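You operate a simulated robot arm through the tools that you are given. There is no shell and no other tool.

You are at the controls of a simulated two-armed robot. One attempt, no reset.

## Task
Close the vice on the block, push the black connector onto the middle pin, then open the vice.

Only the result counts: the job must be done as asked and must still hold three seconds after the hand-in. Knocking over, shifting, dropping, spilling or breaking anything else fails it.

## Robot
Two 6-joint arms with two-finger parallel grippers on one trunk that stands fixed in place. Base frame: the origin is at the foot of the trunk, x ahead of it, y to its left, z up; the work surface is at about z = 800. Lengths are in mm, angles in rad, forces in N, time in s.
The left shoulder is at [280, 185, 1055], the right one opposite. With the tool pointing down near the work surface each hand reaches from about 560 to 940 mm from the base axis, measured 20 degrees to its own side. Payload 1.57 kg a hand.
The TCP of each hand is the grasp point between the finger pads, 30 mm short of the fingertips. In the tool frame z runs along the fingers and y along their closing line. The gripper opens to 80 mm. The fingers are 17 mm wide and 12 mm thick; the gripper's body (40 by 82 mm) begins 80 mm behind the TCP.
Orientation is that of the tool frame in the base frame, as a unit quaternion [x, y, z, w]. With the fingers straight down and closing along the base's y, the tool's x points along the base's -x, its y along +y and its z along -z.

## Interface
- The arms move only by the tool arm_command. It takes "left_rows", "right_rows" or both (then of equal length, played together; a hand with none holds still); each is a list that holds one entry, the list of rows, each a list of 7 numbers: the shift along the base's x, y, z in mm, then the turn, a rotation vector about the base's x, y, z in rad, then the gripper command, from -1 (shut) to 1 (fully open), values between in proportion. In form: [[[tx, ty, tz, ax, ay, az, gripper], ...]]. A call has 1 to 20 rows; each row shifts and turns the commanded pose from where the row before left it. Rows are played at 5 a second. More than 50 mm and 0.15 rad between two rows, or a gripper value outside its range, and nothing of the call is played. A pose out of reach is approached as far as the arm can. The call stops where the force on the tool passes 40 N (or 10 N more than at its start, if that is more) or the arm is blocked; 0.2 s more then pass. The fingers move at their own pace (about 153 mm/s each) and stop on an object; they squeeze with about 42 N. The grip force told is the motor's: it shows also when the fingers shut on nothing. Time passes only in rows, and 0.2 s behind the last, so rows that do not move let the fingers close. The reply holds the time, the measured pose of the TCP, the force on the tool along the base axes, the opening and the grip force, in the units named above and with some noise, with the torque about the TCP (base axes, N m) and any sound that the robot's microphone picked up.
- Cameras (640 x 400 px; columns grow to the right, rows downward): "scene" is now at [242.3, 21.6, 1505.7]; the picture's right is [0.25, -0.97, 0.00], its down [-0.63, -0.16, -0.76] and it looks along [0.74, 0.19, -0.65] (base axes); focal length 358 px, centre (320, 200). "left" rides on the left gripper at [72, 7, -122] in its tool frame; the picture's right is [-0.09, 1.00, 0.00], its down [-0.84, -0.08, -0.54] and it looks along [-0.54, -0.05, 0.84] (tool axes); focal length 238 px, centre (320, 200). "right" rides on the right gripper at [72, -7, -122] in its tool frame; the picture's right is [0.09, 1.00, 0.00], its down [-0.84, 0.08, -0.54] and it looks along [-0.54, 0.05, 0.84] (tool axes); focal length 238 px, centre (320, 200). There is no depth. A picture from a camera that has moved, and an enlarged one, comes with that camera's place and axes in the base frame and with its lens.
- camera(camera): a new picture of that camera. It takes no simulated time.
- move_column(by): slides the trunk up (or, below 0, down) by that many mm; the arms and the scene camera ride with it, the base frame stays. It gives what a move gives, with no picture.
- pan_tilt(pan, tilt): turns the head with the scene camera to pan (to the left, within 1.501 rad either way) and tilt (down, from -0.506 to 1.204), counted from straight ahead of the robot. It gives what a move gives.
- inspect(camera, box): a new picture of the part [left, top, right, bottom] of that camera's present view, enlarged. It takes no simulated time.
- close_job(): hands the job in; it is judged then, once.

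Places have to be worked out from the pictures, the camera data and where the tool is seen. Open the grippers and draw the arms clear of the work before you hand the job in, unless the task says otherwise.

The tools are called by a JSON object that holds its "fn" and its "kwargs". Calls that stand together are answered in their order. arm_command: Moves the arms, as the interface text tells. Its arguments: {"type":"object","properties":{"left_rows":{"type":"array"},"right_rows":{"type":"array"}},"required":[]} The other tools are called the same way: move_column (by) slides the trunk up or down; pan_tilt (pan, tilt) turns the head that bears the scene camera; camera (camera) takes a picture; inspect (camera, box) takes an enlarged picture of a part of a camera's view; close_job () hands the job in.

At the start:

```text
time: 0.0
left_tool_pos: [554.5, 251.2, 1266.7]
left_orientation: [0.0, 1.0, 0.0, 0.0]
left_contact_force: [-0.5, -0.8, 0.7]
left_torque: [-0.03, 0.0, -0.05]
left_opening: 79.9
left_finger_force: 0.0
right_tool_pos: [600.7, -188.2, 1146.4]
right_orientation: [0.0, 1.0, 0.0, 0.001]
right_contact_force: [-0.6, -0.5, 0.2]
right_torque: [0.03, -0.02, 0.01]
right_opening: 79.8
right_finger_force: 0.1
trunk travel left (down, up): [-750.0, 240.0]
head pan, tilt: [0.257, 0.705]
```

scene: 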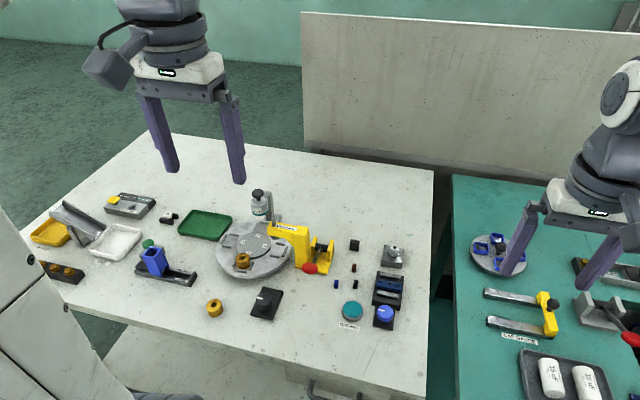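
right: 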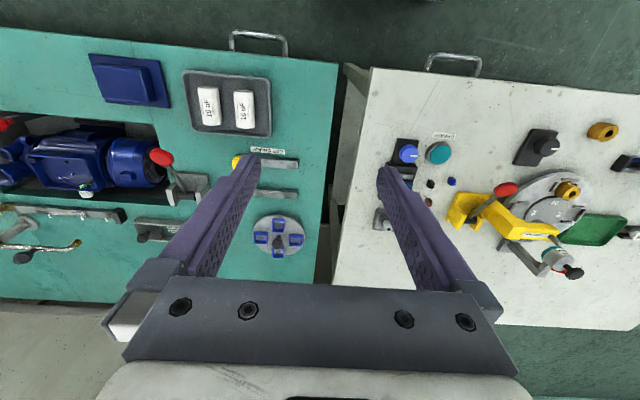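
left: 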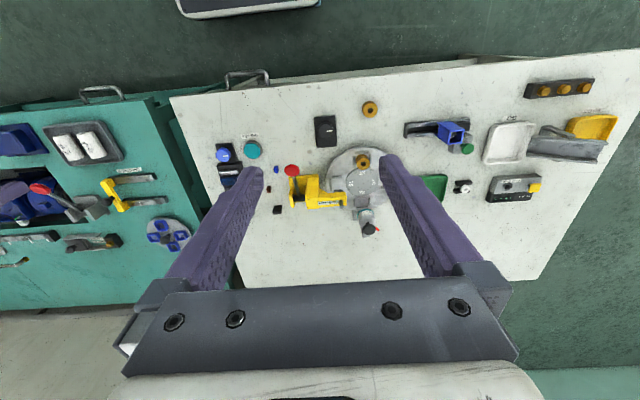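

The scene shows a white bench with many devices; I need to find the vice, the block, the pins and the black connector. I enlarge parts of the scene view first.

{"fn": "inspect", "kwargs": {"camera": "scene", "box": [200, 170, 440, 340]}}

{"fn": "inspect", "kwargs": {"camera": "scene", "box": [20, 170, 220, 320]}}

{"fn": "inspect", "kwargs": {"camera": "scene", "box": [320, 230, 420, 340]}}

{"fn": "inspect", "kwargs": {"camera": "scene", "box": [450, 200, 640, 400]}}

```text
2.35 times, centred on (320, 255) of scene
camera zoom: at [242.3, 21.6, 1505.7], right [0.25, -0.97, 0.0], down [-0.63, -0.16, -0.76], along [0.74, 0.19, -0.65], focal length 842 px, centre (320, 71)
```

zoom: 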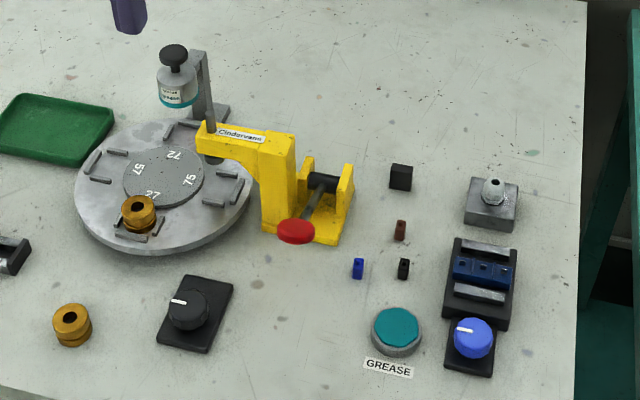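

```text
2.67 times, centred on (120, 245) of scene
camera zoom: at [242.3, 21.6, 1505.7], right [0.25, -0.97, 0.0], down [-0.63, -0.16, -0.76], along [0.74, 0.19, -0.65], focal length 954 px, centre (853, 80)
```

zoom: 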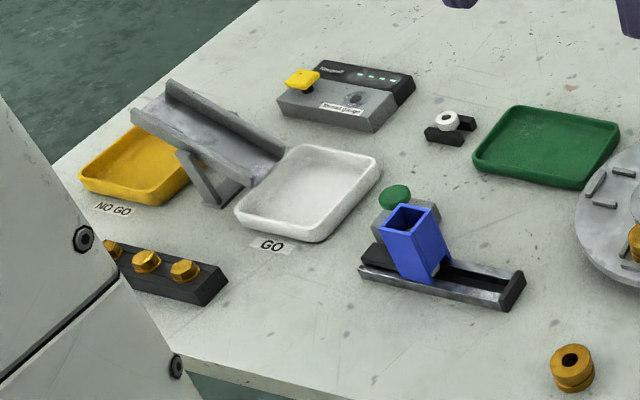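

```text
3.64 times, centred on (370, 285) of scene
camera zoom: at [242.3, 21.6, 1505.7], right [0.25, -0.97, 0.0], down [-0.63, -0.16, -0.76], along [0.74, 0.19, -0.65], focal length 1301 px, centre (138, -109)
```

zoom: 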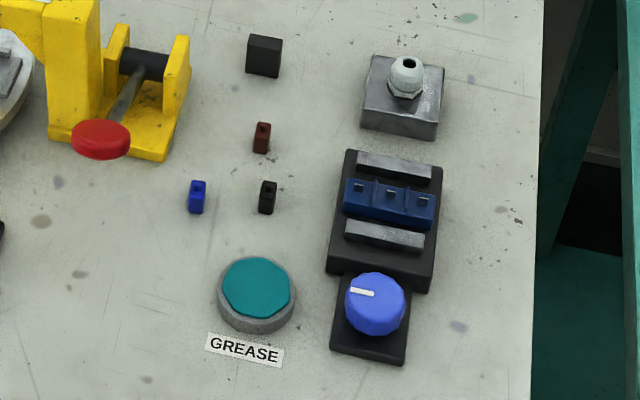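

```text
2.00 times, centred on (545, 300) of scene
camera zoom: at [242.3, 21.6, 1505.7], right [0.25, -0.97, 0.0], down [-0.63, -0.16, -0.76], along [0.74, 0.19, -0.65], focal length 715 px, centre (-130, 0)
```

zoom: 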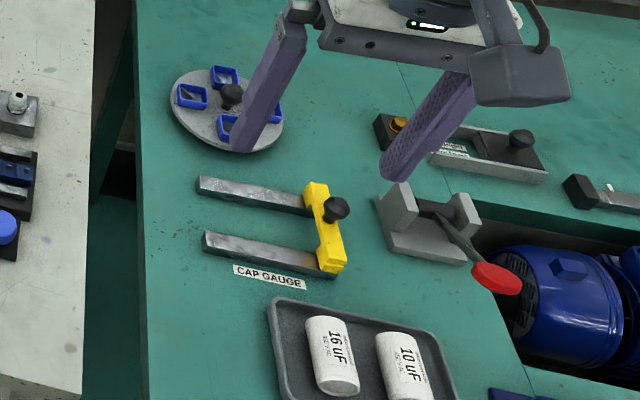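

The vice seems to be the black base with two silver jaws, a blue three-pin block between them and a blue knob in front (around x 683–790, y ≈ -4); the small black connector is around (759, 71). I zoom in tighter on these.

{"fn": "inspect", "kwargs": {"camera": "scene", "box": [366, 266, 414, 332]}}

{"fn": "inspect", "kwargs": {"camera": "scene", "box": [328, 256, 368, 296]}}

{"fn": "inspect", "kwargs": {"camera": "left", "box": [200, 130, 320, 220]}}

{"fn": "inspect", "kwargs": {"camera": "right", "box": [370, 120, 490, 240]}}

```text
6.06 times, centred on (390, 299) of scene
camera zoom: at [242.3, 21.6, 1505.7], right [0.25, -0.97, 0.0], down [-0.63, -0.16, -0.76], along [0.74, 0.19, -0.65], focal length 2168 px, centre (-104, -400)
```

zoom: 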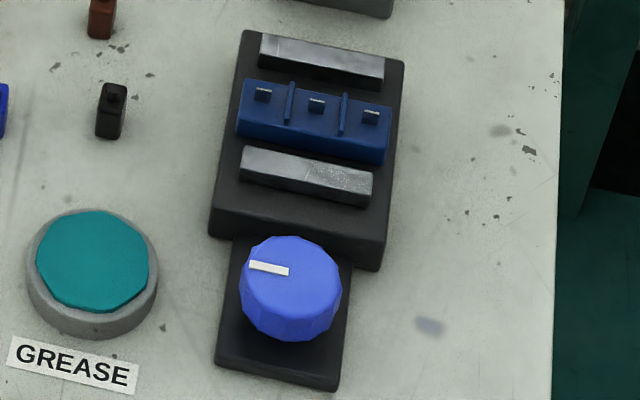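

```text
10.00 times, centred on (348, 276) of scene
camera zoom: at [242.3, 21.6, 1505.7], right [0.25, -0.97, 0.0], down [-0.63, -0.16, -0.76], along [0.74, 0.19, -0.65], focal length 3577 px, centre (40, -560)
```

zoom: 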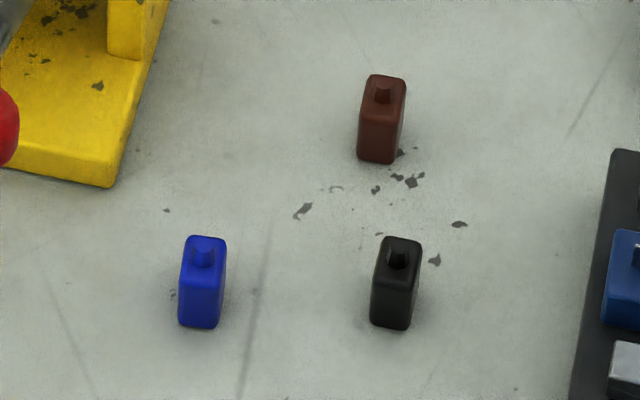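

```text
4.44 times, centred on (260, 175) of left
camera zoom: at [482.6, 256.8, 1389.3], right [0.09, 1.0, 0.0], down [0.84, -0.08, 0.54], along [0.54, -0.05, -0.84], focal length 1059 px, centre (587, 311)
```

zoom: 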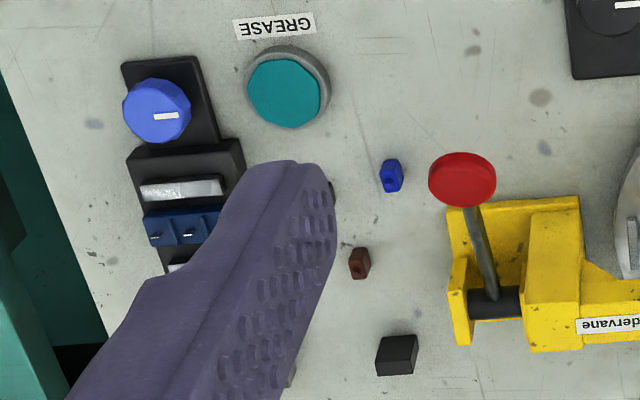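

```text
3.33 times, centred on (430, 180) of right
camera zoom: at [528.8, -194.9, 1268.1], right [-0.09, 1.0, 0.0], down [0.84, 0.08, 0.54], along [0.54, 0.05, -0.84], focal length 794 px, centre (-47, 267)
```

zoom: 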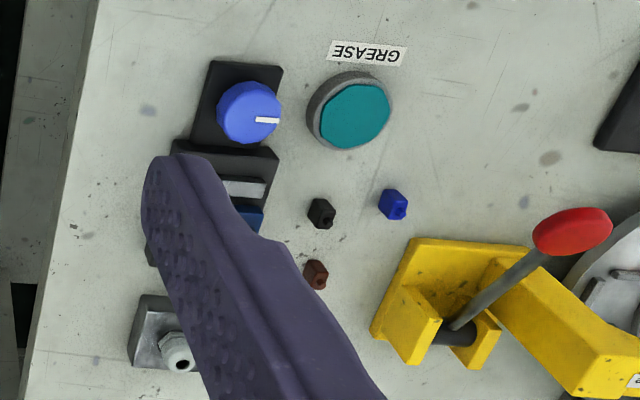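

The blue three-pin block sits loose between the silver jaws, and the blue knob in front looks like the vice drive; connectors stand upright with a small stub on top. I bring the right hand over for a closer look with its camera, staying well above the work.

{"fn": "arm_command", "kwargs": {"right_rows": [[[6, 22, -20, 0, 0, 0, 1], [6, 22, -20, 0, 0, 0, 1], [6, 22, -20, 0, 0, 0, 1], [6, 22, -20, 0, 0, 0, 1], [6, 22, -20, 0, 0, 0, 1], [6, 22, -20, 0, 0, 0, 1], [6, 22, -20, 0, 0, 0, 1], [6, 22, -20, 0, 0, 0, 1]]]}}

```text
time: 1.8
left_tool_pos: [555.4, 250.0, 1267.2]
left_orientation: [0.0, 1.0, -0.001, 0.0]
left_contact_force: [-0.6, 0.3, 0.9]
left_torque: [0.03, 0.0, 0.02]
left_opening: 80.1
left_finger_force: 0.1
right_tool_pos: [646.8, -11.5, 986.0]
right_orientation: [-0.001, 1.0, 0.0, 0.0]
right_contact_force: [0.0, -0.6, 0.2]
right_torque: [0.0, 0.0, -0.01]
right_opening: 79.7
right_finger_force: 0.0
trunk travel left (down, up): [-750.0, 240.0]
head pan, tilt: [0.257, 0.705]
```

The right hand is at about (647, -11, 986). I take its camera view and the scene view.

{"fn": "camera", "kwargs": {"camera": "right"}}

{"fn": "camera", "kwargs": {"camera": "scene"}}

{"fn": "inspect", "kwargs": {"camera": "right", "box": [250, 60, 400, 260]}}

```text
taken
camera right: at [576.8, -18.0, 1106.9], right [-0.09, 1.0, 0.0], down [0.84, 0.08, 0.54], along [0.54, 0.05, -0.84], focal length 238 px, centre (320, 200)
```

right: 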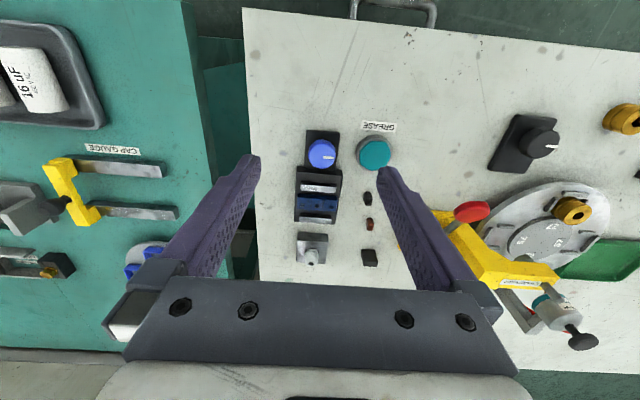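

```text
taken
camera scene: at [242.2, 21.5, 1505.7], right [0.25, -0.97, 0.0], down [-0.63, -0.16, -0.76], along [0.74, 0.19, -0.65], focal length 358 px, centre (320, 200)
```

scene: 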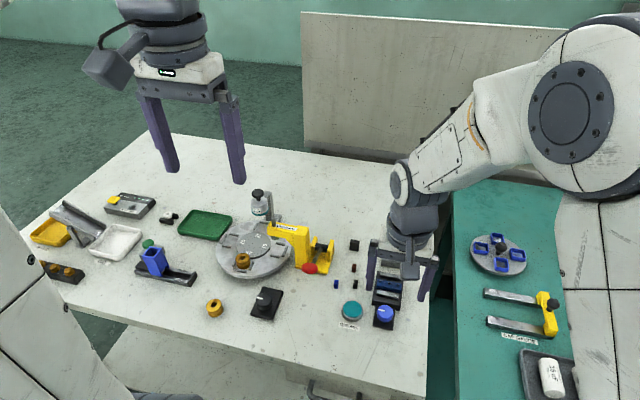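

```text
2.00 times, centred on (325, 160) of right
camera zoom: at [576.8, -18.0, 1106.9], right [-0.09, 1.0, 0.0], down [0.84, 0.08, 0.54], along [0.54, 0.05, -0.84], focal length 477 px, centre (310, 280)
```

zoom: 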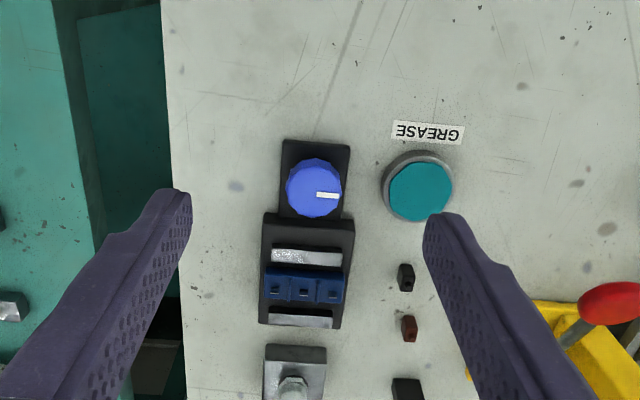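

{"fn": "inspect", "kwargs": {"camera": "right", "box": [290, 120, 350, 230]}}

{"fn": "inspect", "kwargs": {"camera": "right", "box": [350, 180, 390, 240]}}

```text
3.64 times, centred on (320, 175) of right
camera zoom: at [576.8, -18.0, 1106.9], right [-0.09, 1.0, 0.0], down [0.84, 0.08, 0.54], along [0.54, 0.05, -0.84], focal length 867 px, centre (320, 291)
```

zoom: 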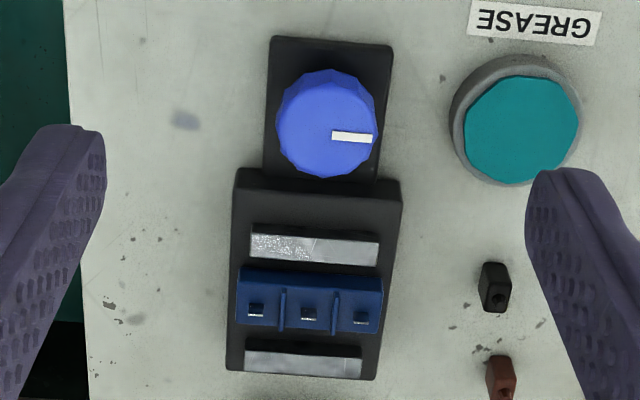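

```text
6.67 times, centred on (370, 210) of right
camera zoom: at [576.8, -18.0, 1106.9], right [-0.09, 1.0, 0.0], down [0.84, 0.08, 0.54], along [0.54, 0.05, -0.84], focal length 1589 px, centre (-13, 133)
```

zoom: 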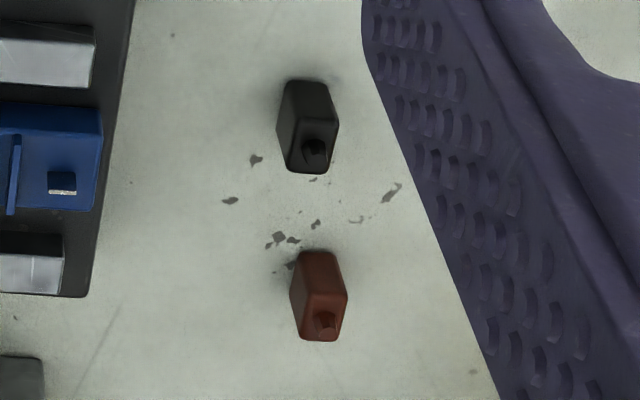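

The vice looks aligned with the base axes: knob centre about (683, -5), pins about 19 mm apart along y with the middle one near (758, -5), front jaw at x≈729. I lower the right hand to just above the knob with a narrower opening to refine the knob's position.

{"fn": "arm_command", "kwargs": {"right_rows": [[[12, 2, -22, 0, 0, 0, 0.3], [12, 2, -22, 0, 0, 0, 0.3], [12, 2, -22, 0, 0, 0, 0.3], [0, 0, 0, 0, 0, 0, 0.3]]]}}

{"fn": "camera", "kwargs": {"camera": "right"}}

{"fn": "inspect", "kwargs": {"camera": "right", "box": [240, 80, 420, 260]}}

{"fn": "inspect", "kwargs": {"camera": "scene", "box": [340, 240, 440, 340]}}

```text
time: 2.8
left_tool_pos: [555.5, 249.4, 1267.1]
left_orientation: [0.0, 1.0, -0.001, 0.001]
left_contact_force: [-0.2, 0.5, -0.5]
left_torque: [-0.01, -0.02, 0.01]
left_opening: 80.2
left_finger_force: 0.1
right_tool_pos: [683.9, -4.3, 920.5]
right_orientation: [-0.001, 1.0, 0.001, 0.0]
right_contact_force: [-0.4, 0.2, -0.6]
right_torque: [0.02, 0.01, -0.02]
right_opening: 51.9
right_finger_force: 0.1
trunk travel left (down, up): [-750.0, 240.0]
head pan, tilt: [0.257, 0.705]
```

```text
taken
camera right: at [613.0, -11.8, 1042.3], right [-0.09, 1.0, 0.0], down [0.84, 0.08, 0.54], along [0.54, 0.05, -0.84], focal length 238 px, centre (320, 200)
```

right: 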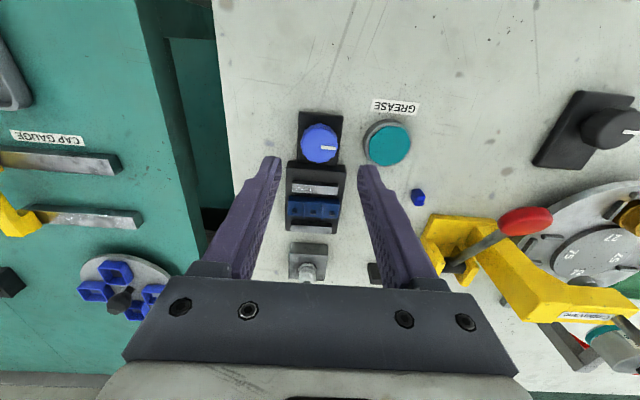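

```text
2.22 times, centred on (330, 170) of right
camera zoom: at [613.0, -11.8, 1042.3], right [-0.09, 1.0, 0.0], down [0.84, 0.08, 0.54], along [0.54, 0.05, -0.84], focal length 530 px, centre (298, 267)
```

zoom: 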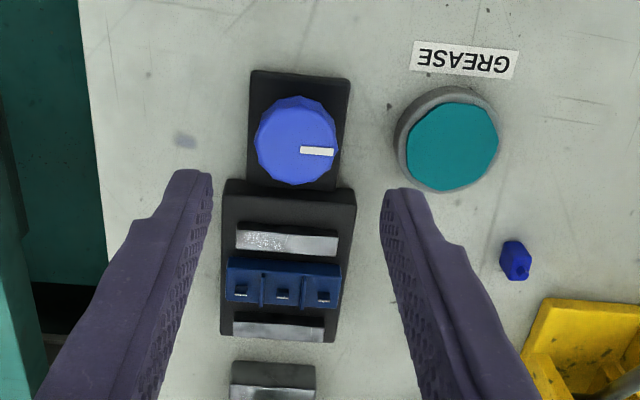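

```text
4.00 times, centred on (390, 290) of scene
camera zoom: at [242.5, 21.7, 1505.6], right [0.25, -0.97, 0.0], down [-0.63, -0.16, -0.76], along [0.74, 0.19, -0.65], focal length 1431 px, centre (40, -160)
```

zoom: 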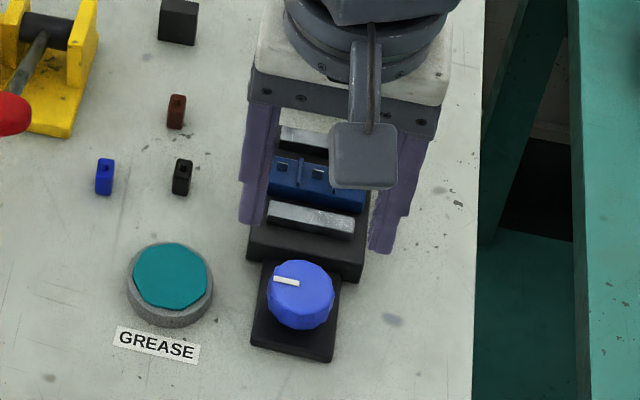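

The knob sits centrally between the fingers; depth is still uncertain since both views come from the same side. I bring the left hand over, turned a quarter about z so its camera looks along -y, to get a side view of the vice and connector.

{"fn": "arm_command", "kwargs": {"left_rows": [[[15, -8, -26, 0, 0, -0.1428, 1], [15, -8, -26, 0, 0, -0.1428, 1], [15, -8, -26, 0, 0, -0.1428, 1], [15, -8, -26, 0, 0, -0.1428, 1], [15, -8, -26, 0, 0, -0.1428, 1], [15, -8, -26, 0, 0, -0.1428, 1], [15, -8, -26, 0, 0, -0.1428, 1], [15, -8, -26, 0, 0, -0.1428, 1], [15, -8, -26, 0, 0, -0.1428, 1], [15, -8, -26, 0, 0, -0.1428, 1], [15, -8, -26, 0, 0, -0.1428, 1]]]}}

{"fn": "camera", "kwargs": {"camera": "left"}}

{"fn": "camera", "kwargs": {"camera": "scene"}}

```text
time: 5.2
left_tool_pos: [719.5, 162.3, 980.7]
left_orientation: [0.707, 0.707, 0.001, 0.0]
left_contact_force: [0.2, 0.1, 0.3]
left_torque: [-0.01, 0.01, 0.01]
left_opening: 80.1
left_finger_force: 0.0
right_tool_pos: [685.1, -4.0, 920.6]
right_orientation: [0.0, 1.0, 0.0, 0.001]
right_contact_force: [0.1, 0.3, -0.2]
right_torque: [0.0, 0.01, 0.0]
right_opening: 52.0
right_finger_force: 0.0
trunk travel left (down, up): [-750.0, 240.0]
head pan, tilt: [0.257, 0.705]
```

```text
taken
camera left: at [726.0, 233.6, 1103.6], right [1.0, -0.09, 0.0], down [-0.08, -0.84, 0.54], along [-0.05, -0.54, -0.84], focal length 238 px, centre (320, 200)
```

left: 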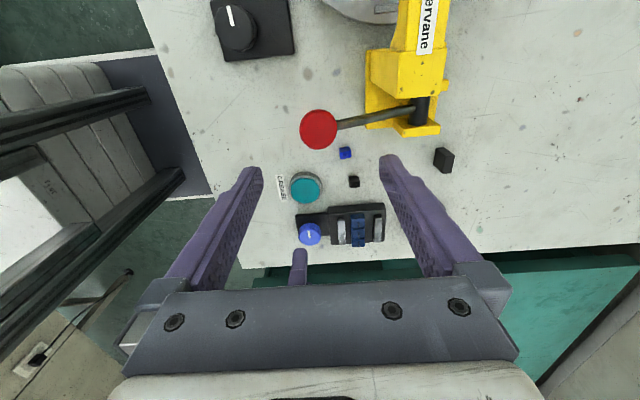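

```text
taken
camera scene: at [242.1, 21.7, 1505.7], right [0.25, -0.97, 0.0], down [-0.63, -0.16, -0.76], along [0.74, 0.19, -0.65], focal length 358 px, centre (320, 200)
```

scene: 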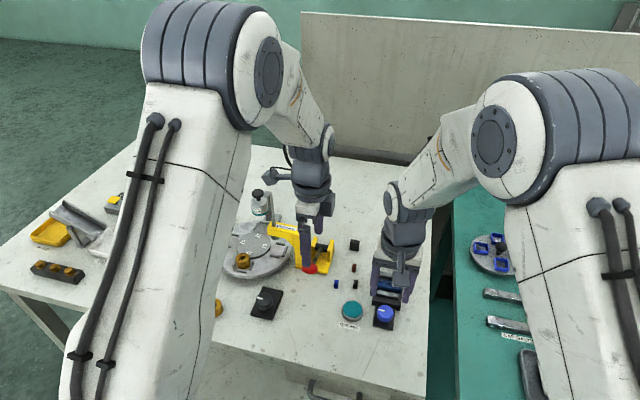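

The left camera now has a side view from +y. I enlarge the vice and connector area.

{"fn": "inspect", "kwargs": {"camera": "left", "box": [280, 140, 400, 250]}}

{"fn": "inspect", "kwargs": {"camera": "left", "box": [290, 200, 390, 250]}}

{"fn": "inspect", "kwargs": {"camera": "left", "box": [335, 140, 385, 195]}}

```text
3.64 times, centred on (340, 195) of left
camera zoom: at [726.0, 233.6, 1103.6], right [1.0, -0.09, 0.0], down [-0.08, -0.84, 0.54], along [-0.05, -0.54, -0.84], focal length 867 px, centre (247, 218)
```

zoom: 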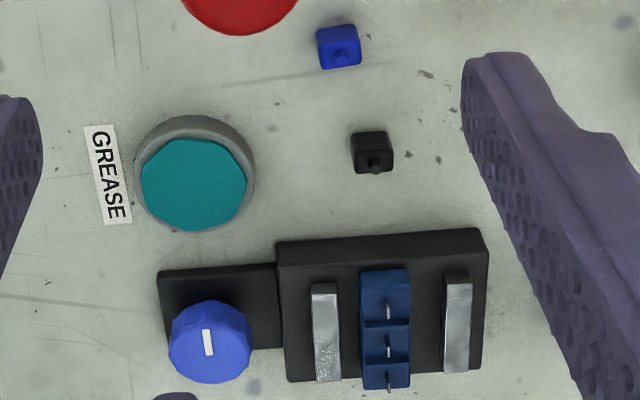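

```text
6.40 times, centred on (340, 225) of left
camera zoom: at [726.0, 233.6, 1103.6], right [1.0, -0.09, 0.0], down [-0.08, -0.84, 0.54], along [-0.05, -0.54, -0.84], focal length 1525 px, centre (192, 40)
```

zoom: 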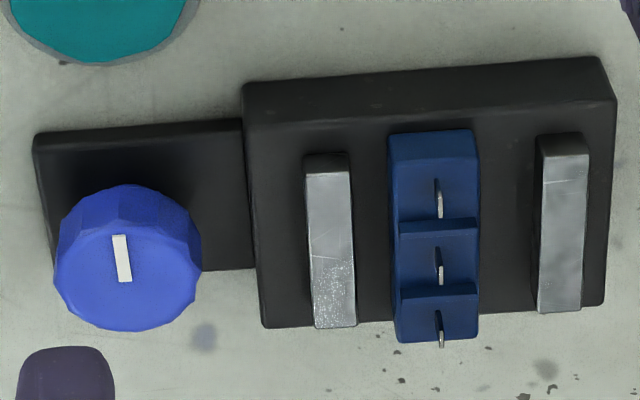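

```text
7.27 times, centred on (360, 168) of left
camera zoom: at [726.0, 233.6, 1103.6], right [1.0, -0.09, 0.0], down [-0.08, -0.84, 0.54], along [-0.05, -0.54, -0.84], focal length 1734 px, centre (29, 436)
```

zoom: 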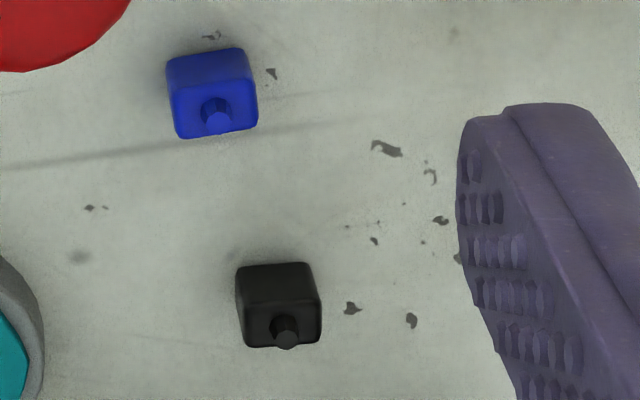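

From the side view: knob top z≈832 at about (688, -5), vice base top z≈816, middle pin top about (761, -5, 837), gaps of ~8 mm (front) and ~13 mm (rear) between jaws and block. The connector is about 15 (x) × 10 (y) × 18 mm at (758.5, 71). I lower the right hand around the knob with a 52 mm opening.

{"fn": "arm_command", "kwargs": {"right_rows": [[[3, -1, -20, 0, 0, 0, 0.3], [0, 0, -20, 0, 0, 0, 0.3], [0, 0, -15, 0, 0, 0, 0.3], [0, 0, 0, 0, 0, 0, 0.3]]]}}

{"fn": "inspect", "kwargs": {"camera": "left", "box": [270, 180, 400, 270]}}

{"fn": "inspect", "kwargs": {"camera": "right", "box": [240, 80, 420, 260]}}

{"fn": "inspect", "kwargs": {"camera": "scene", "box": [350, 250, 430, 340]}}

```text
time: 6.2
left_tool_pos: [720.1, 162.7, 980.9]
left_orientation: [0.707, 0.707, 0.0, -0.001]
left_contact_force: [-0.7, -0.4, 0.5]
left_torque: [0.02, -0.01, 0.02]
left_opening: 79.8
left_finger_force: 0.1
right_tool_pos: [686.3, -7.4, 864.8]
right_orientation: [0.0, 1.0, 0.0, 0.0]
right_contact_force: [0.0, -0.2, 0.3]
right_torque: [0.0, -0.02, 0.01]
right_opening: 51.9
right_finger_force: 0.1
trunk travel left (down, up): [-750.0, 240.0]
head pan, tilt: [0.257, 0.705]
```

```text
4.44 times, centred on (335, 225) of left
camera zoom: at [725.8, 233.6, 1103.8], right [1.0, -0.09, 0.0], down [-0.08, -0.84, 0.54], along [-0.05, -0.54, -0.84], focal length 1059 px, centre (253, 89)
```

zoom: 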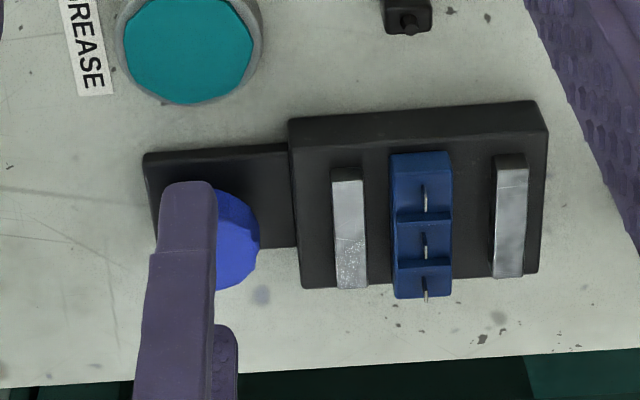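

```text
2.22 times, centred on (330, 170) of right
camera zoom: at [615.6, -14.9, 986.3], right [-0.09, 1.0, 0.0], down [0.84, 0.08, 0.54], along [0.54, 0.05, -0.84], focal length 530 px, centre (298, 267)
```

zoom: 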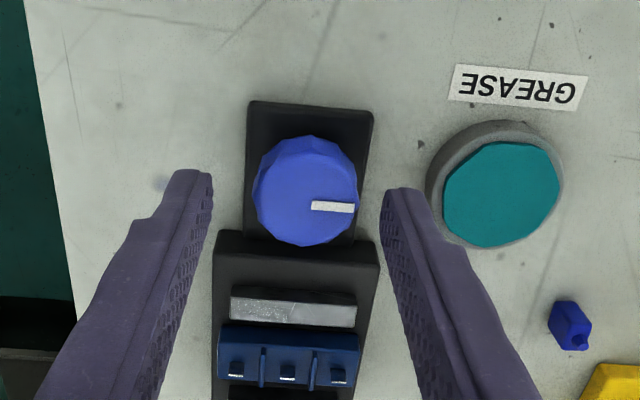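

```text
4.44 times, centred on (390, 295) of scene
camera zoom: at [242.4, 21.7, 1505.6], right [0.25, -0.97, 0.0], down [-0.63, -0.16, -0.76], along [0.74, 0.19, -0.65], focal length 1590 px, centre (9, -222)
```

zoom: 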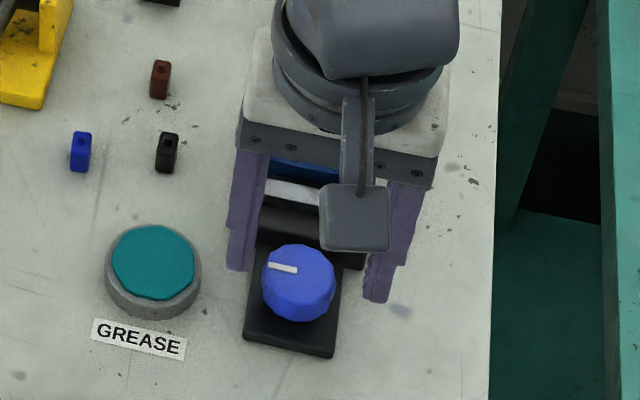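

The fingertips straddle the knob; the knob centre appears about 2.5 mm to +y of the finger midline. I correct that, lower to z≈849 and close on the knob.

{"fn": "arm_command", "kwargs": {"right_rows": [[[0, 2.5, 0, 0, 0, 0, 0.3], [0, 0, -8, 0, 0, 0, 0.3], [0, 0, -8, 0, 0, 0, 0.3], [0, 0, 0, 0, 0, 0, -0.2], [0, 0, 0, 0, 0, 0, -0.5], [0, 0, 0, 0, 0, 0, -0.5]]]}}

{"fn": "inspect", "kwargs": {"camera": "left", "box": [270, 180, 400, 270]}}

{"fn": "inspect", "kwargs": {"camera": "right", "box": [240, 80, 420, 260]}}

```text
time: 7.6
left_tool_pos: [720.1, 162.1, 981.5]
left_orientation: [0.707, 0.707, 0.0, 0.0]
left_contact_force: [-0.4, 0.7, -0.3]
left_torque: [0.05, 0.01, -0.01]
left_opening: 80.0
left_finger_force: 0.0
right_tool_pos: [687.0, -4.8, 849.6]
right_orientation: [0.0, 1.0, -0.001, 0.0]
right_contact_force: [-1.5, 5.8, -0.8]
right_torque: [0.16, -0.05, 0.02]
right_opening: 33.2
right_finger_force: 40.9
trunk travel left (down, up): [-750.0, 240.0]
head pan, tilt: [0.257, 0.705]
```

```text
4.44 times, centred on (335, 225) of left
camera zoom: at [725.6, 234.0, 1103.8], right [1.0, -0.09, 0.0], down [-0.08, -0.84, 0.54], along [-0.05, -0.54, -0.84], focal length 1059 px, centre (253, 89)
```

zoom: 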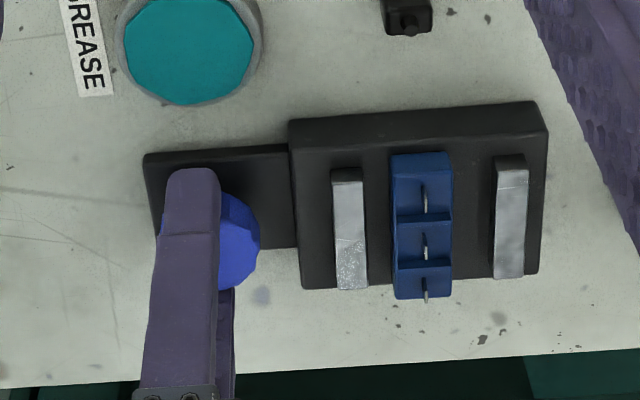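

```text
2.22 times, centred on (330, 170) of right
camera zoom: at [615.5, -12.0, 970.7], right [-0.09, 1.0, 0.0], down [0.84, 0.08, 0.54], along [0.54, 0.05, -0.84], focal length 530 px, centre (298, 267)
```

zoom: 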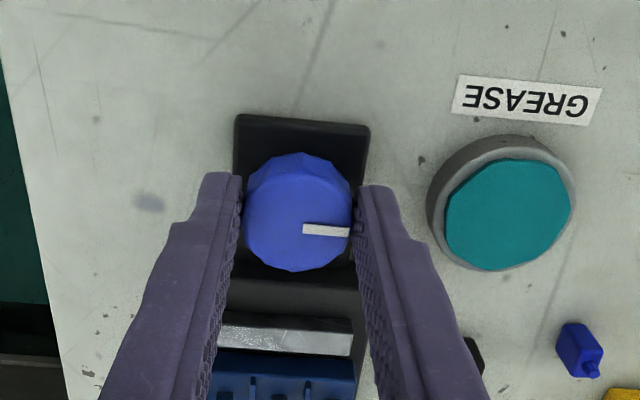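

The knob is gripped (33 mm), but the side view suggests its axis is ~2 mm further in +x than the fingers. I re-centre, grip again, and try a small clockwise (from above) turn.

{"fn": "arm_command", "kwargs": {"right_rows": [[[0, 0, 0, 0, 0, 0, 0.05], [2, 0.5, 0, 0, 0, 0, 0.05], [0, 0, 0, 0, 0, 0, -0.5], [0, 0, 0, 0, 0, 0, -0.5], [0, 0, 0, 0, 0, -0.08, -0.5], [0, 0, 0, 0, 0, -0.08, -0.5], [0, 0, 0, 0, 0, -0.08, -0.5]]]}}

{"fn": "inspect", "kwargs": {"camera": "left", "box": [270, 180, 400, 270]}}

{"fn": "inspect", "kwargs": {"camera": "right", "box": [240, 80, 420, 260]}}

```text
time: 9.2
left_tool_pos: [720.4, 161.5, 981.8]
left_orientation: [0.707, 0.707, 0.0, 0.0]
left_contact_force: [-0.5, 0.7, 0.2]
left_torque: [0.01, 0.02, 0.01]
left_opening: 80.0
left_finger_force: 0.0
right_tool_pos: [688.8, -4.7, 849.8]
right_orientation: [0.119, 0.993, 0.0, 0.001]
right_contact_force: [3.2, -9.8, 7.3]
right_torque: [-0.39, 0.22, 0.61]
right_opening: 33.6
right_finger_force: 41.6
trunk travel left (down, up): [-750.0, 240.0]
head pan, tilt: [0.257, 0.705]
```

```text
4.44 times, centred on (335, 225) of left
camera zoom: at [725.8, 232.8, 1104.0], right [1.0, -0.09, 0.0], down [-0.08, -0.84, 0.54], along [-0.05, -0.54, -0.84], focal length 1059 px, centre (253, 89)
```

zoom: 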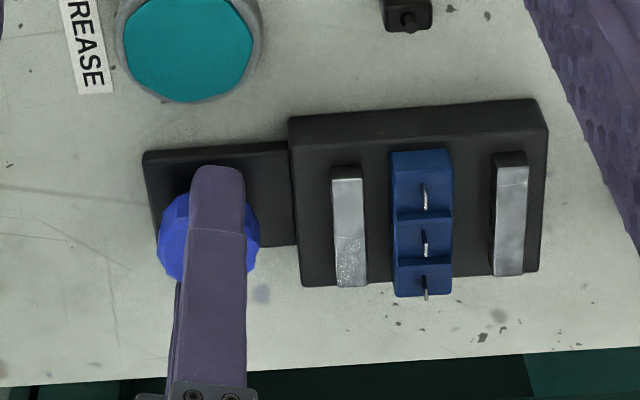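

```text
2.22 times, centred on (330, 170) of right
camera zoom: at [618.5, 5.4, 971.0], right [0.15, 0.99, 0.0], down [0.83, -0.12, 0.54], along [0.54, -0.08, -0.84], focal length 530 px, centre (298, 267)
```

zoom: 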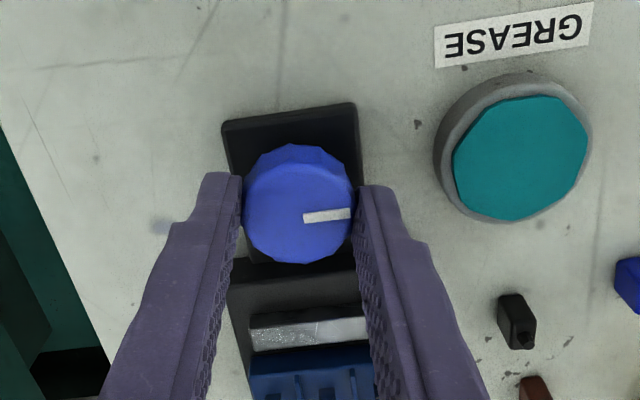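

Clockwise gave 0.6 N·m of resistance and the knob slipped in the fingers with no jaw motion, so it seems to be at a stop that way. I turn back counter-clockwise and watch torque and jaws.

{"fn": "arm_command", "kwargs": {"right_rows": [[[0, 0, 0, 0, 0, 0.08, -0.5], [0, 0, 0, 0, 0, 0.08, -0.5], [0, 0, 0, 0, 0, 0.08, -0.5], [0, 0, 0, 0, 0, 0.08, -0.5], [0, 0, 0, 0, 0, 0.08, -0.5], [0, 0, 0, 0, 0, 0.08, -0.5]]]}}

{"fn": "inspect", "kwargs": {"camera": "left", "box": [270, 180, 400, 270]}}

{"fn": "inspect", "kwargs": {"camera": "right", "box": [240, 80, 420, 260]}}

```text
time: 10.6
left_tool_pos: [719.7, 160.7, 981.2]
left_orientation: [0.707, 0.707, 0.001, 0.0]
left_contact_force: [-0.3, 0.4, -0.2]
left_torque: [0.0, -0.04, 0.02]
left_opening: 80.2
left_finger_force: 0.1
right_tool_pos: [688.7, -4.7, 849.2]
right_orientation: [-0.119, 0.993, 0.0, 0.0]
right_contact_force: [10.0, -14.8, 4.6]
right_torque: [-0.8, 0.65, 0.0]
right_opening: 33.7
right_finger_force: 41.5
trunk travel left (down, up): [-750.0, 240.0]
head pan, tilt: [0.257, 0.705]
```

```text
4.44 times, centred on (335, 225) of left
camera zoom: at [726.0, 233.0, 1103.8], right [1.0, -0.09, 0.0], down [-0.08, -0.84, 0.54], along [-0.05, -0.54, -0.84], focal length 1059 px, centre (253, 89)
```

zoom: 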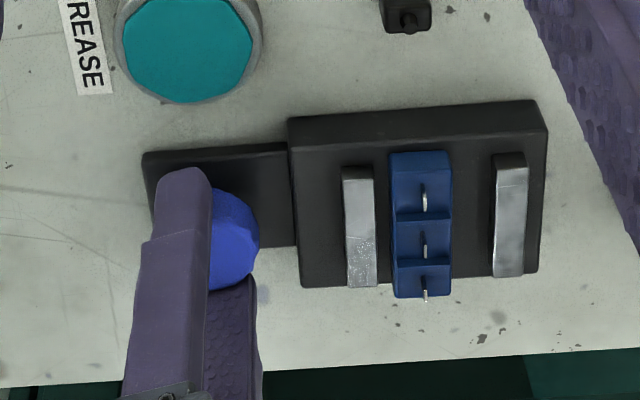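

```text
2.22 times, centred on (330, 170) of right
camera zoom: at [621.7, -28.9, 971.0], right [-0.33, 0.94, 0.0], down [0.79, 0.27, 0.54], along [0.51, 0.18, -0.84], focal length 530 px, centre (298, 267)
```

zoom: 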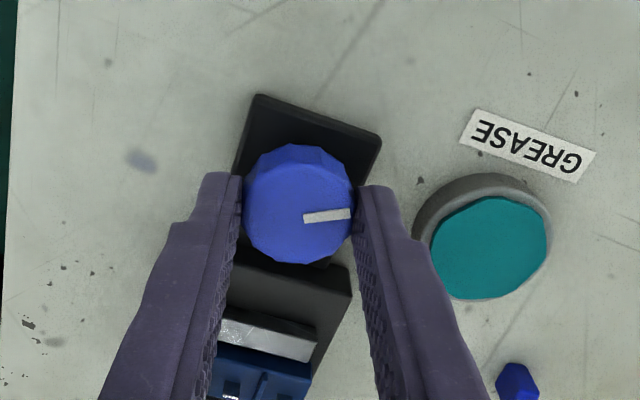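

Counter-clockwise works: the front jaw moved ~3.5 mm toward the block. I keep turning that way, with a small shift to relieve the sideways force.

{"fn": "arm_command", "kwargs": {"right_rows": [[[0.5, -1, 0, 0, 0, 0.08, -0.5], [0, 0, 0, 0, 0, 0.08, -0.5], [0, 0, 0, 0, 0, 0.08, -0.5], [0, 0, 0, 0, 0, 0.08, -0.5], [0, 0, 0, 0, 0, 0.08, -0.5], [0, 0, 0, 0, 0, 0.08, -0.5], [0, 0, 0, 0, 0, 0.08, -0.5]]]}}

{"fn": "inspect", "kwargs": {"camera": "left", "box": [270, 180, 400, 270]}}

{"fn": "inspect", "kwargs": {"camera": "right", "box": [240, 80, 420, 260]}}

```text
time: 12.2
left_tool_pos: [720.1, 162.4, 981.8]
left_orientation: [0.707, 0.707, 0.0, 0.0]
left_contact_force: [0.3, 0.0, -0.5]
left_torque: [0.02, 0.05, 0.01]
left_opening: 79.9
left_finger_force: 0.0
right_tool_pos: [689.4, -5.8, 850.0]
right_orientation: [-0.39, 0.921, 0.0, 0.001]
right_contact_force: [4.9, -1.8, 0.7]
right_torque: [0.17, -0.13, 0.02]
right_opening: 33.6
right_finger_force: 41.6
trunk travel left (down, up): [-750.0, 240.0]
head pan, tilt: [0.257, 0.705]
```

```text
4.44 times, centred on (335, 225) of left
camera zoom: at [725.8, 233.5, 1103.7], right [1.0, -0.09, 0.0], down [-0.08, -0.84, 0.54], along [-0.05, -0.54, -0.84], focal length 1059 px, centre (253, 89)
```

zoom: 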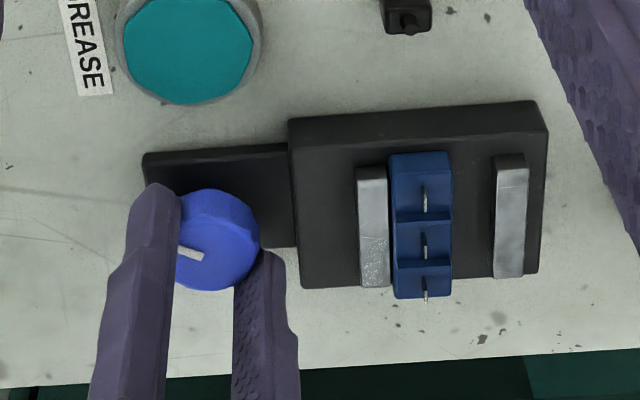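

```text
2.22 times, centred on (330, 170) of right
camera zoom: at [644.6, -61.4, 971.0], right [-0.78, 0.63, 0.0], down [0.53, 0.65, 0.54], along [0.34, 0.42, -0.84], focal length 530 px, centre (298, 267)
```

zoom: 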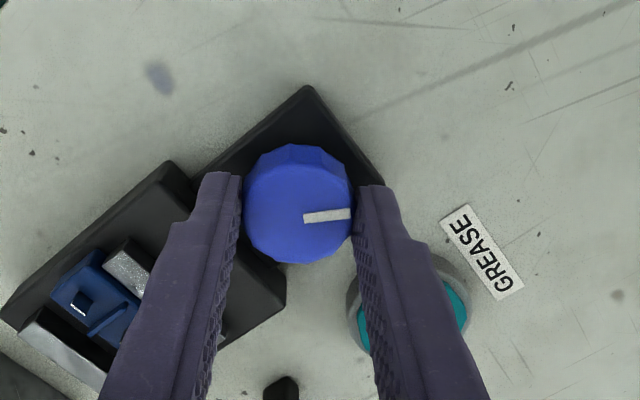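

The front jaw is now almost touching the block. I keep turning in the same direction and watch the torque.

{"fn": "arm_command", "kwargs": {"right_rows": [[[0, 0, 0, 0, 0, 0.08, -0.5], [0, 0, 0, 0, 0, 0.08, -0.5], [0, 0, 0, 0, 0, 0.08, -0.5], [0, 0, 0, 0, 0, 0.08, -0.5]]]}}

{"fn": "inspect", "kwargs": {"camera": "left", "box": [270, 180, 400, 270]}}

{"fn": "inspect", "kwargs": {"camera": "right", "box": [240, 80, 420, 260]}}

```text
time: 13.2
left_tool_pos: [719.8, 162.0, 981.9]
left_orientation: [0.707, 0.707, 0.0, 0.0]
left_contact_force: [-0.2, -0.2, -0.1]
left_torque: [0.03, 0.0, -0.01]
left_opening: 80.0
left_finger_force: 0.0
right_tool_pos: [688.7, -6.0, 849.2]
right_orientation: [-0.532, 0.847, 0.001, 0.001]
right_contact_force: [3.4, 4.7, -5.5]
right_torque: [0.99, -0.4, -0.02]
right_opening: 33.3
right_finger_force: 41.6
trunk travel left (down, up): [-750.0, 240.0]
head pan, tilt: [0.257, 0.705]
```

```text
4.44 times, centred on (335, 225) of left
camera zoom: at [725.9, 233.8, 1103.5], right [1.0, -0.09, 0.0], down [-0.08, -0.84, 0.54], along [-0.05, -0.54, -0.84], focal length 1059 px, centre (253, 89)
```

zoom: 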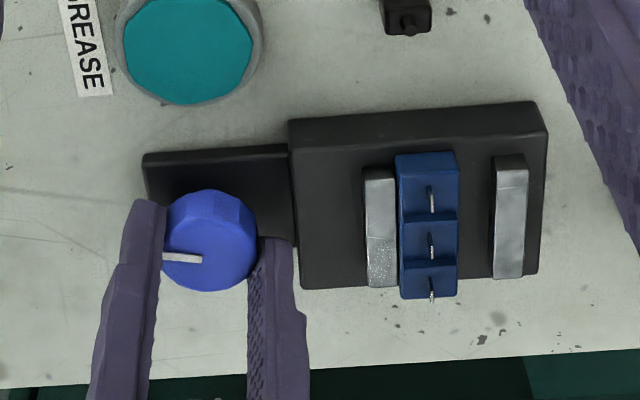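

```text
2.22 times, centred on (330, 170) of right
camera zoom: at [664.5, -72.8, 971.0], right [-0.94, 0.35, 0.0], down [0.29, 0.79, 0.54], along [0.19, 0.51, -0.84], focal length 530 px, centre (298, 267)
```

zoom: 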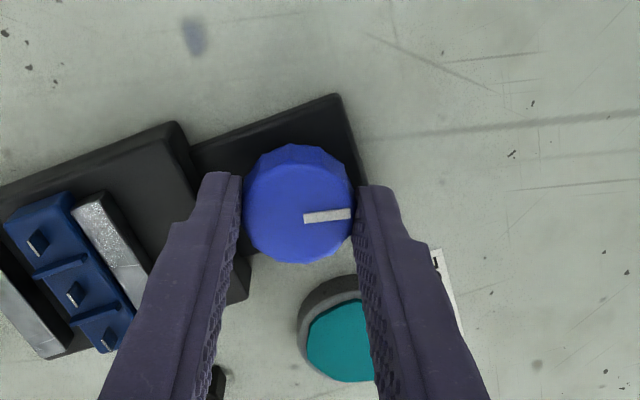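

The jaw now pushes the block toward the rear jaw; about 11 mm remain. I continue turning.

{"fn": "arm_command", "kwargs": {"right_rows": [[[0, 0, 0, 0, 0, 0.08, -0.5], [0, 0, 0, 0, 0, 0.08, -0.5], [0, 0, 0, 0, 0, 0.08, -0.5], [0, 0, 0, 0, 0, 0.08, -0.5], [0, 0, 0, 0, 0, 0.08, -0.5]]]}}

{"fn": "inspect", "kwargs": {"camera": "left", "box": [270, 180, 400, 270]}}

{"fn": "camera", "kwargs": {"camera": "scene"}}

```text
time: 14.4
left_tool_pos: [719.7, 162.2, 983.0]
left_orientation: [0.707, 0.707, 0.0, 0.0]
left_contact_force: [0.5, 0.2, -0.1]
left_torque: [-0.01, -0.02, -0.01]
left_opening: 80.2
left_finger_force: 0.0
right_tool_pos: [689.7, -4.9, 849.0]
right_orientation: [-0.69, 0.724, 0.001, 0.0]
right_contact_force: [-0.7, 5.8, -1.7]
right_torque: [-0.08, 0.18, -0.01]
right_opening: 33.5
right_finger_force: 40.8
trunk travel left (down, up): [-750.0, 240.0]
head pan, tilt: [0.257, 0.705]
```

```text
4.44 times, centred on (335, 225) of left
camera zoom: at [725.7, 233.7, 1103.8], right [1.0, -0.09, 0.0], down [-0.08, -0.84, 0.54], along [-0.05, -0.54, -0.84], focal length 1059 px, centre (253, 89)
```

zoom: 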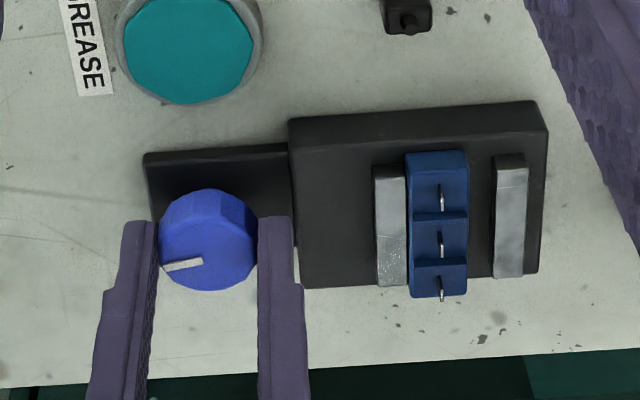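

```text
taken
camera scene: at [242.4, 21.8, 1505.7], right [0.25, -0.97, 0.0], down [-0.63, -0.16, -0.76], along [0.74, 0.19, -0.65], focal length 358 px, centre (320, 200)
```

scene: 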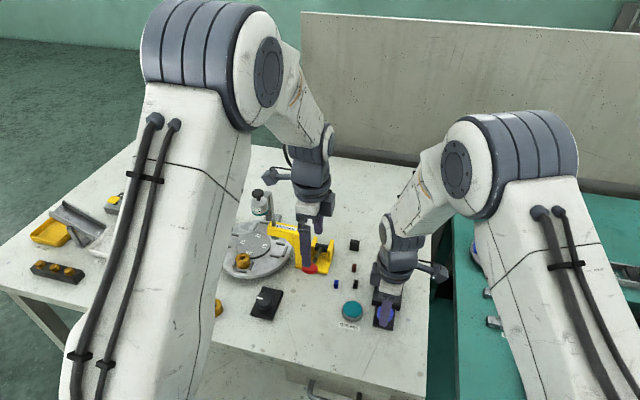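

The block has moved another ~3 mm; about 9 mm remain, and the wrist still follows. I continue turning.

{"fn": "arm_command", "kwargs": {"right_rows": [[[0, 0, 0, 0, 0, 0.08, -0.5], [0, 0, 0, 0, 0, 0.08, -0.5], [0, 0, 0, 0, 0, 0.08, -0.5], [0, 0, 0, 0, 0, 0.08, -0.5], [0, 0, 0, 0, 0, 0.08, -0.5], [0, 0, 0, 0, 0, 0.08, -0.5]]]}}

{"fn": "inspect", "kwargs": {"camera": "left", "box": [270, 180, 400, 270]}}

```text
time: 15.8
left_tool_pos: [719.6, 163.6, 981.8]
left_orientation: [0.707, 0.707, 0.0, 0.0]
left_contact_force: [-0.4, 0.3, -0.1]
left_torque: [-0.01, -0.01, -0.03]
left_opening: 79.8
left_finger_force: 0.2
right_tool_pos: [688.2, -4.9, 848.7]
right_orientation: [0.841, -0.541, -0.002, 0.001]
right_contact_force: [-5.1, 10.4, -4.1]
right_torque: [0.14, 0.0, -0.03]
right_opening: 33.5
right_finger_force: 41.0
trunk travel left (down, up): [-750.0, 240.0]
head pan, tilt: [0.257, 0.705]
```

```text
4.44 times, centred on (335, 225) of left
camera zoom: at [725.5, 234.1, 1103.8], right [1.0, -0.09, 0.0], down [-0.08, -0.84, 0.54], along [-0.05, -0.54, -0.84], focal length 1059 px, centre (253, 89)
```

zoom: 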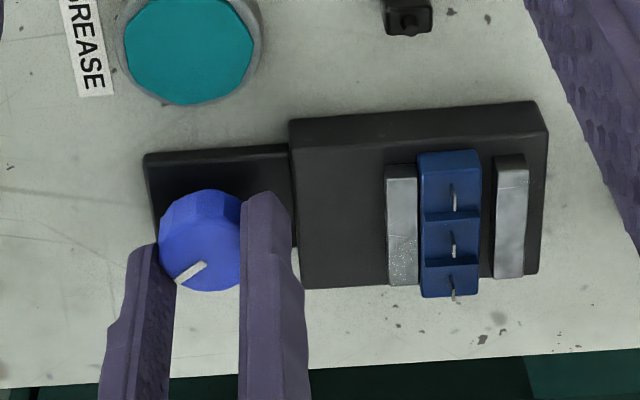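

Only ~4 mm remain and the forces are low. I continue with smaller checks.

{"fn": "arm_command", "kwargs": {"right_rows": [[[0, 0, 0, 0, 0, 0.08, -0.5], [0, 0, 0, 0, 0, 0.08, -0.5], [0, 0, 0, 0, 0, 0.08, -0.5], [0, 0, 0, 0, 0, 0.08, -0.5], [0, 0, 0, 0, 0, 0.08, -0.5]]]}}

{"fn": "inspect", "kwargs": {"camera": "left", "box": [270, 180, 400, 270]}}

```text
time: 17.0
left_tool_pos: [719.3, 162.4, 981.3]
left_orientation: [0.707, 0.707, 0.0, 0.0]
left_contact_force: [0.3, -0.9, 0.4]
left_torque: [0.01, 0.0, 0.01]
left_opening: 79.8
left_finger_force: 0.1
right_tool_pos: [688.7, -3.9, 850.5]
right_orientation: [0.932, -0.362, 0.0, 0.001]
right_contact_force: [-5.9, 8.3, -7.1]
right_torque: [0.23, 0.1, 0.0]
right_opening: 33.7
right_finger_force: 41.2
trunk travel left (down, up): [-750.0, 240.0]
head pan, tilt: [0.257, 0.705]
```

```text
4.44 times, centred on (335, 225) of left
camera zoom: at [725.8, 233.8, 1103.6], right [1.0, -0.09, 0.0], down [-0.08, -0.84, 0.54], along [-0.05, -0.54, -0.84], focal length 1059 px, centre (253, 89)
```

zoom: 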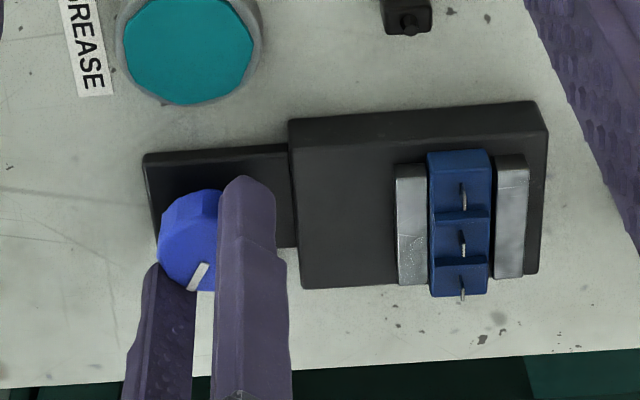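

About 1–1.5 mm remain before the block meets the rear jaw. I turn on in small steps until the torque rises.

{"fn": "arm_command", "kwargs": {"right_rows": [[[0, 0, 0, 0, 0, 0.06, -0.5], [0, 0, 0, 0, 0, 0.06, -0.5], [0, 0, 0, 0, 0, 0.06, -0.5], [0, 0, 0, 0, 0, 0.0, -0.5]]]}}

{"fn": "inspect", "kwargs": {"camera": "left", "box": [300, 190, 390, 260]}}

```text
time: 18.0
left_tool_pos: [719.6, 162.5, 980.6]
left_orientation: [0.707, 0.708, 0.0, 0.0]
left_contact_force: [0.3, 0.1, 0.1]
left_torque: [0.0, 0.04, 0.01]
left_opening: 79.9
left_finger_force: 0.0
right_tool_pos: [689.7, -5.5, 850.6]
right_orientation: [0.961, -0.278, -0.001, 0.0]
right_contact_force: [-6.0, 6.8, -4.4]
right_torque: [0.27, 0.48, -0.05]
right_opening: 33.6
right_finger_force: 40.9
trunk travel left (down, up): [-750.0, 240.0]
head pan, tilt: [0.257, 0.705]
```

```text
5.71 times, centred on (345, 225) of left
camera zoom: at [725.7, 233.9, 1103.8], right [1.0, -0.09, 0.0], down [-0.08, -0.84, 0.54], along [-0.05, -0.54, -0.84], focal length 1362 px, centre (177, 57)
```

zoom: 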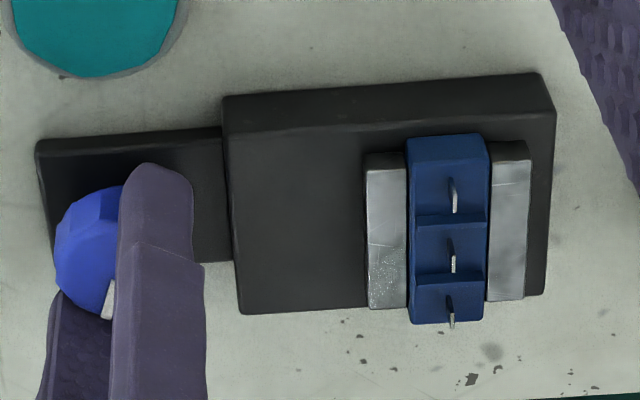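

The block now almost touches the rear jaw with little torque. A few more small steps to clamp it.

{"fn": "arm_command", "kwargs": {"right_rows": [[[0, 0, 0, 0, 0, 0.05, -0.5], [0, 0, 0, 0, 0, 0.05, -0.5], [0, 0, 0, 0, 0, 0.05, -0.5], [0, 0, 0, 0, 0, 0.0, -0.5]]]}}

{"fn": "inspect", "kwargs": {"camera": "left", "box": [300, 190, 390, 260]}}

```text
time: 19.0
left_tool_pos: [720.7, 162.7, 980.4]
left_orientation: [0.707, 0.707, 0.0, 0.0]
left_contact_force: [0.1, 0.3, -0.3]
left_torque: [-0.01, -0.02, -0.01]
left_opening: 79.9
left_finger_force: 0.0
right_tool_pos: [689.1, -6.1, 849.5]
right_orientation: [0.979, -0.206, -0.001, 0.001]
right_contact_force: [-7.7, 6.7, -10.4]
right_torque: [0.03, 0.01, -0.1]
right_opening: 33.4
right_finger_force: 41.7
trunk travel left (down, up): [-750.0, 240.0]
head pan, tilt: [0.257, 0.705]
```

```text
5.71 times, centred on (345, 225) of left
camera zoom: at [725.7, 234.0, 1103.7], right [1.0, -0.09, 0.0], down [-0.08, -0.84, 0.54], along [-0.05, -0.54, -0.84], focal length 1362 px, centre (177, 57)
```

zoom: 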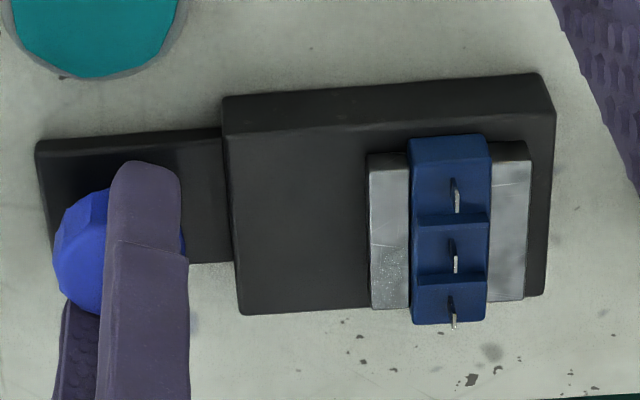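

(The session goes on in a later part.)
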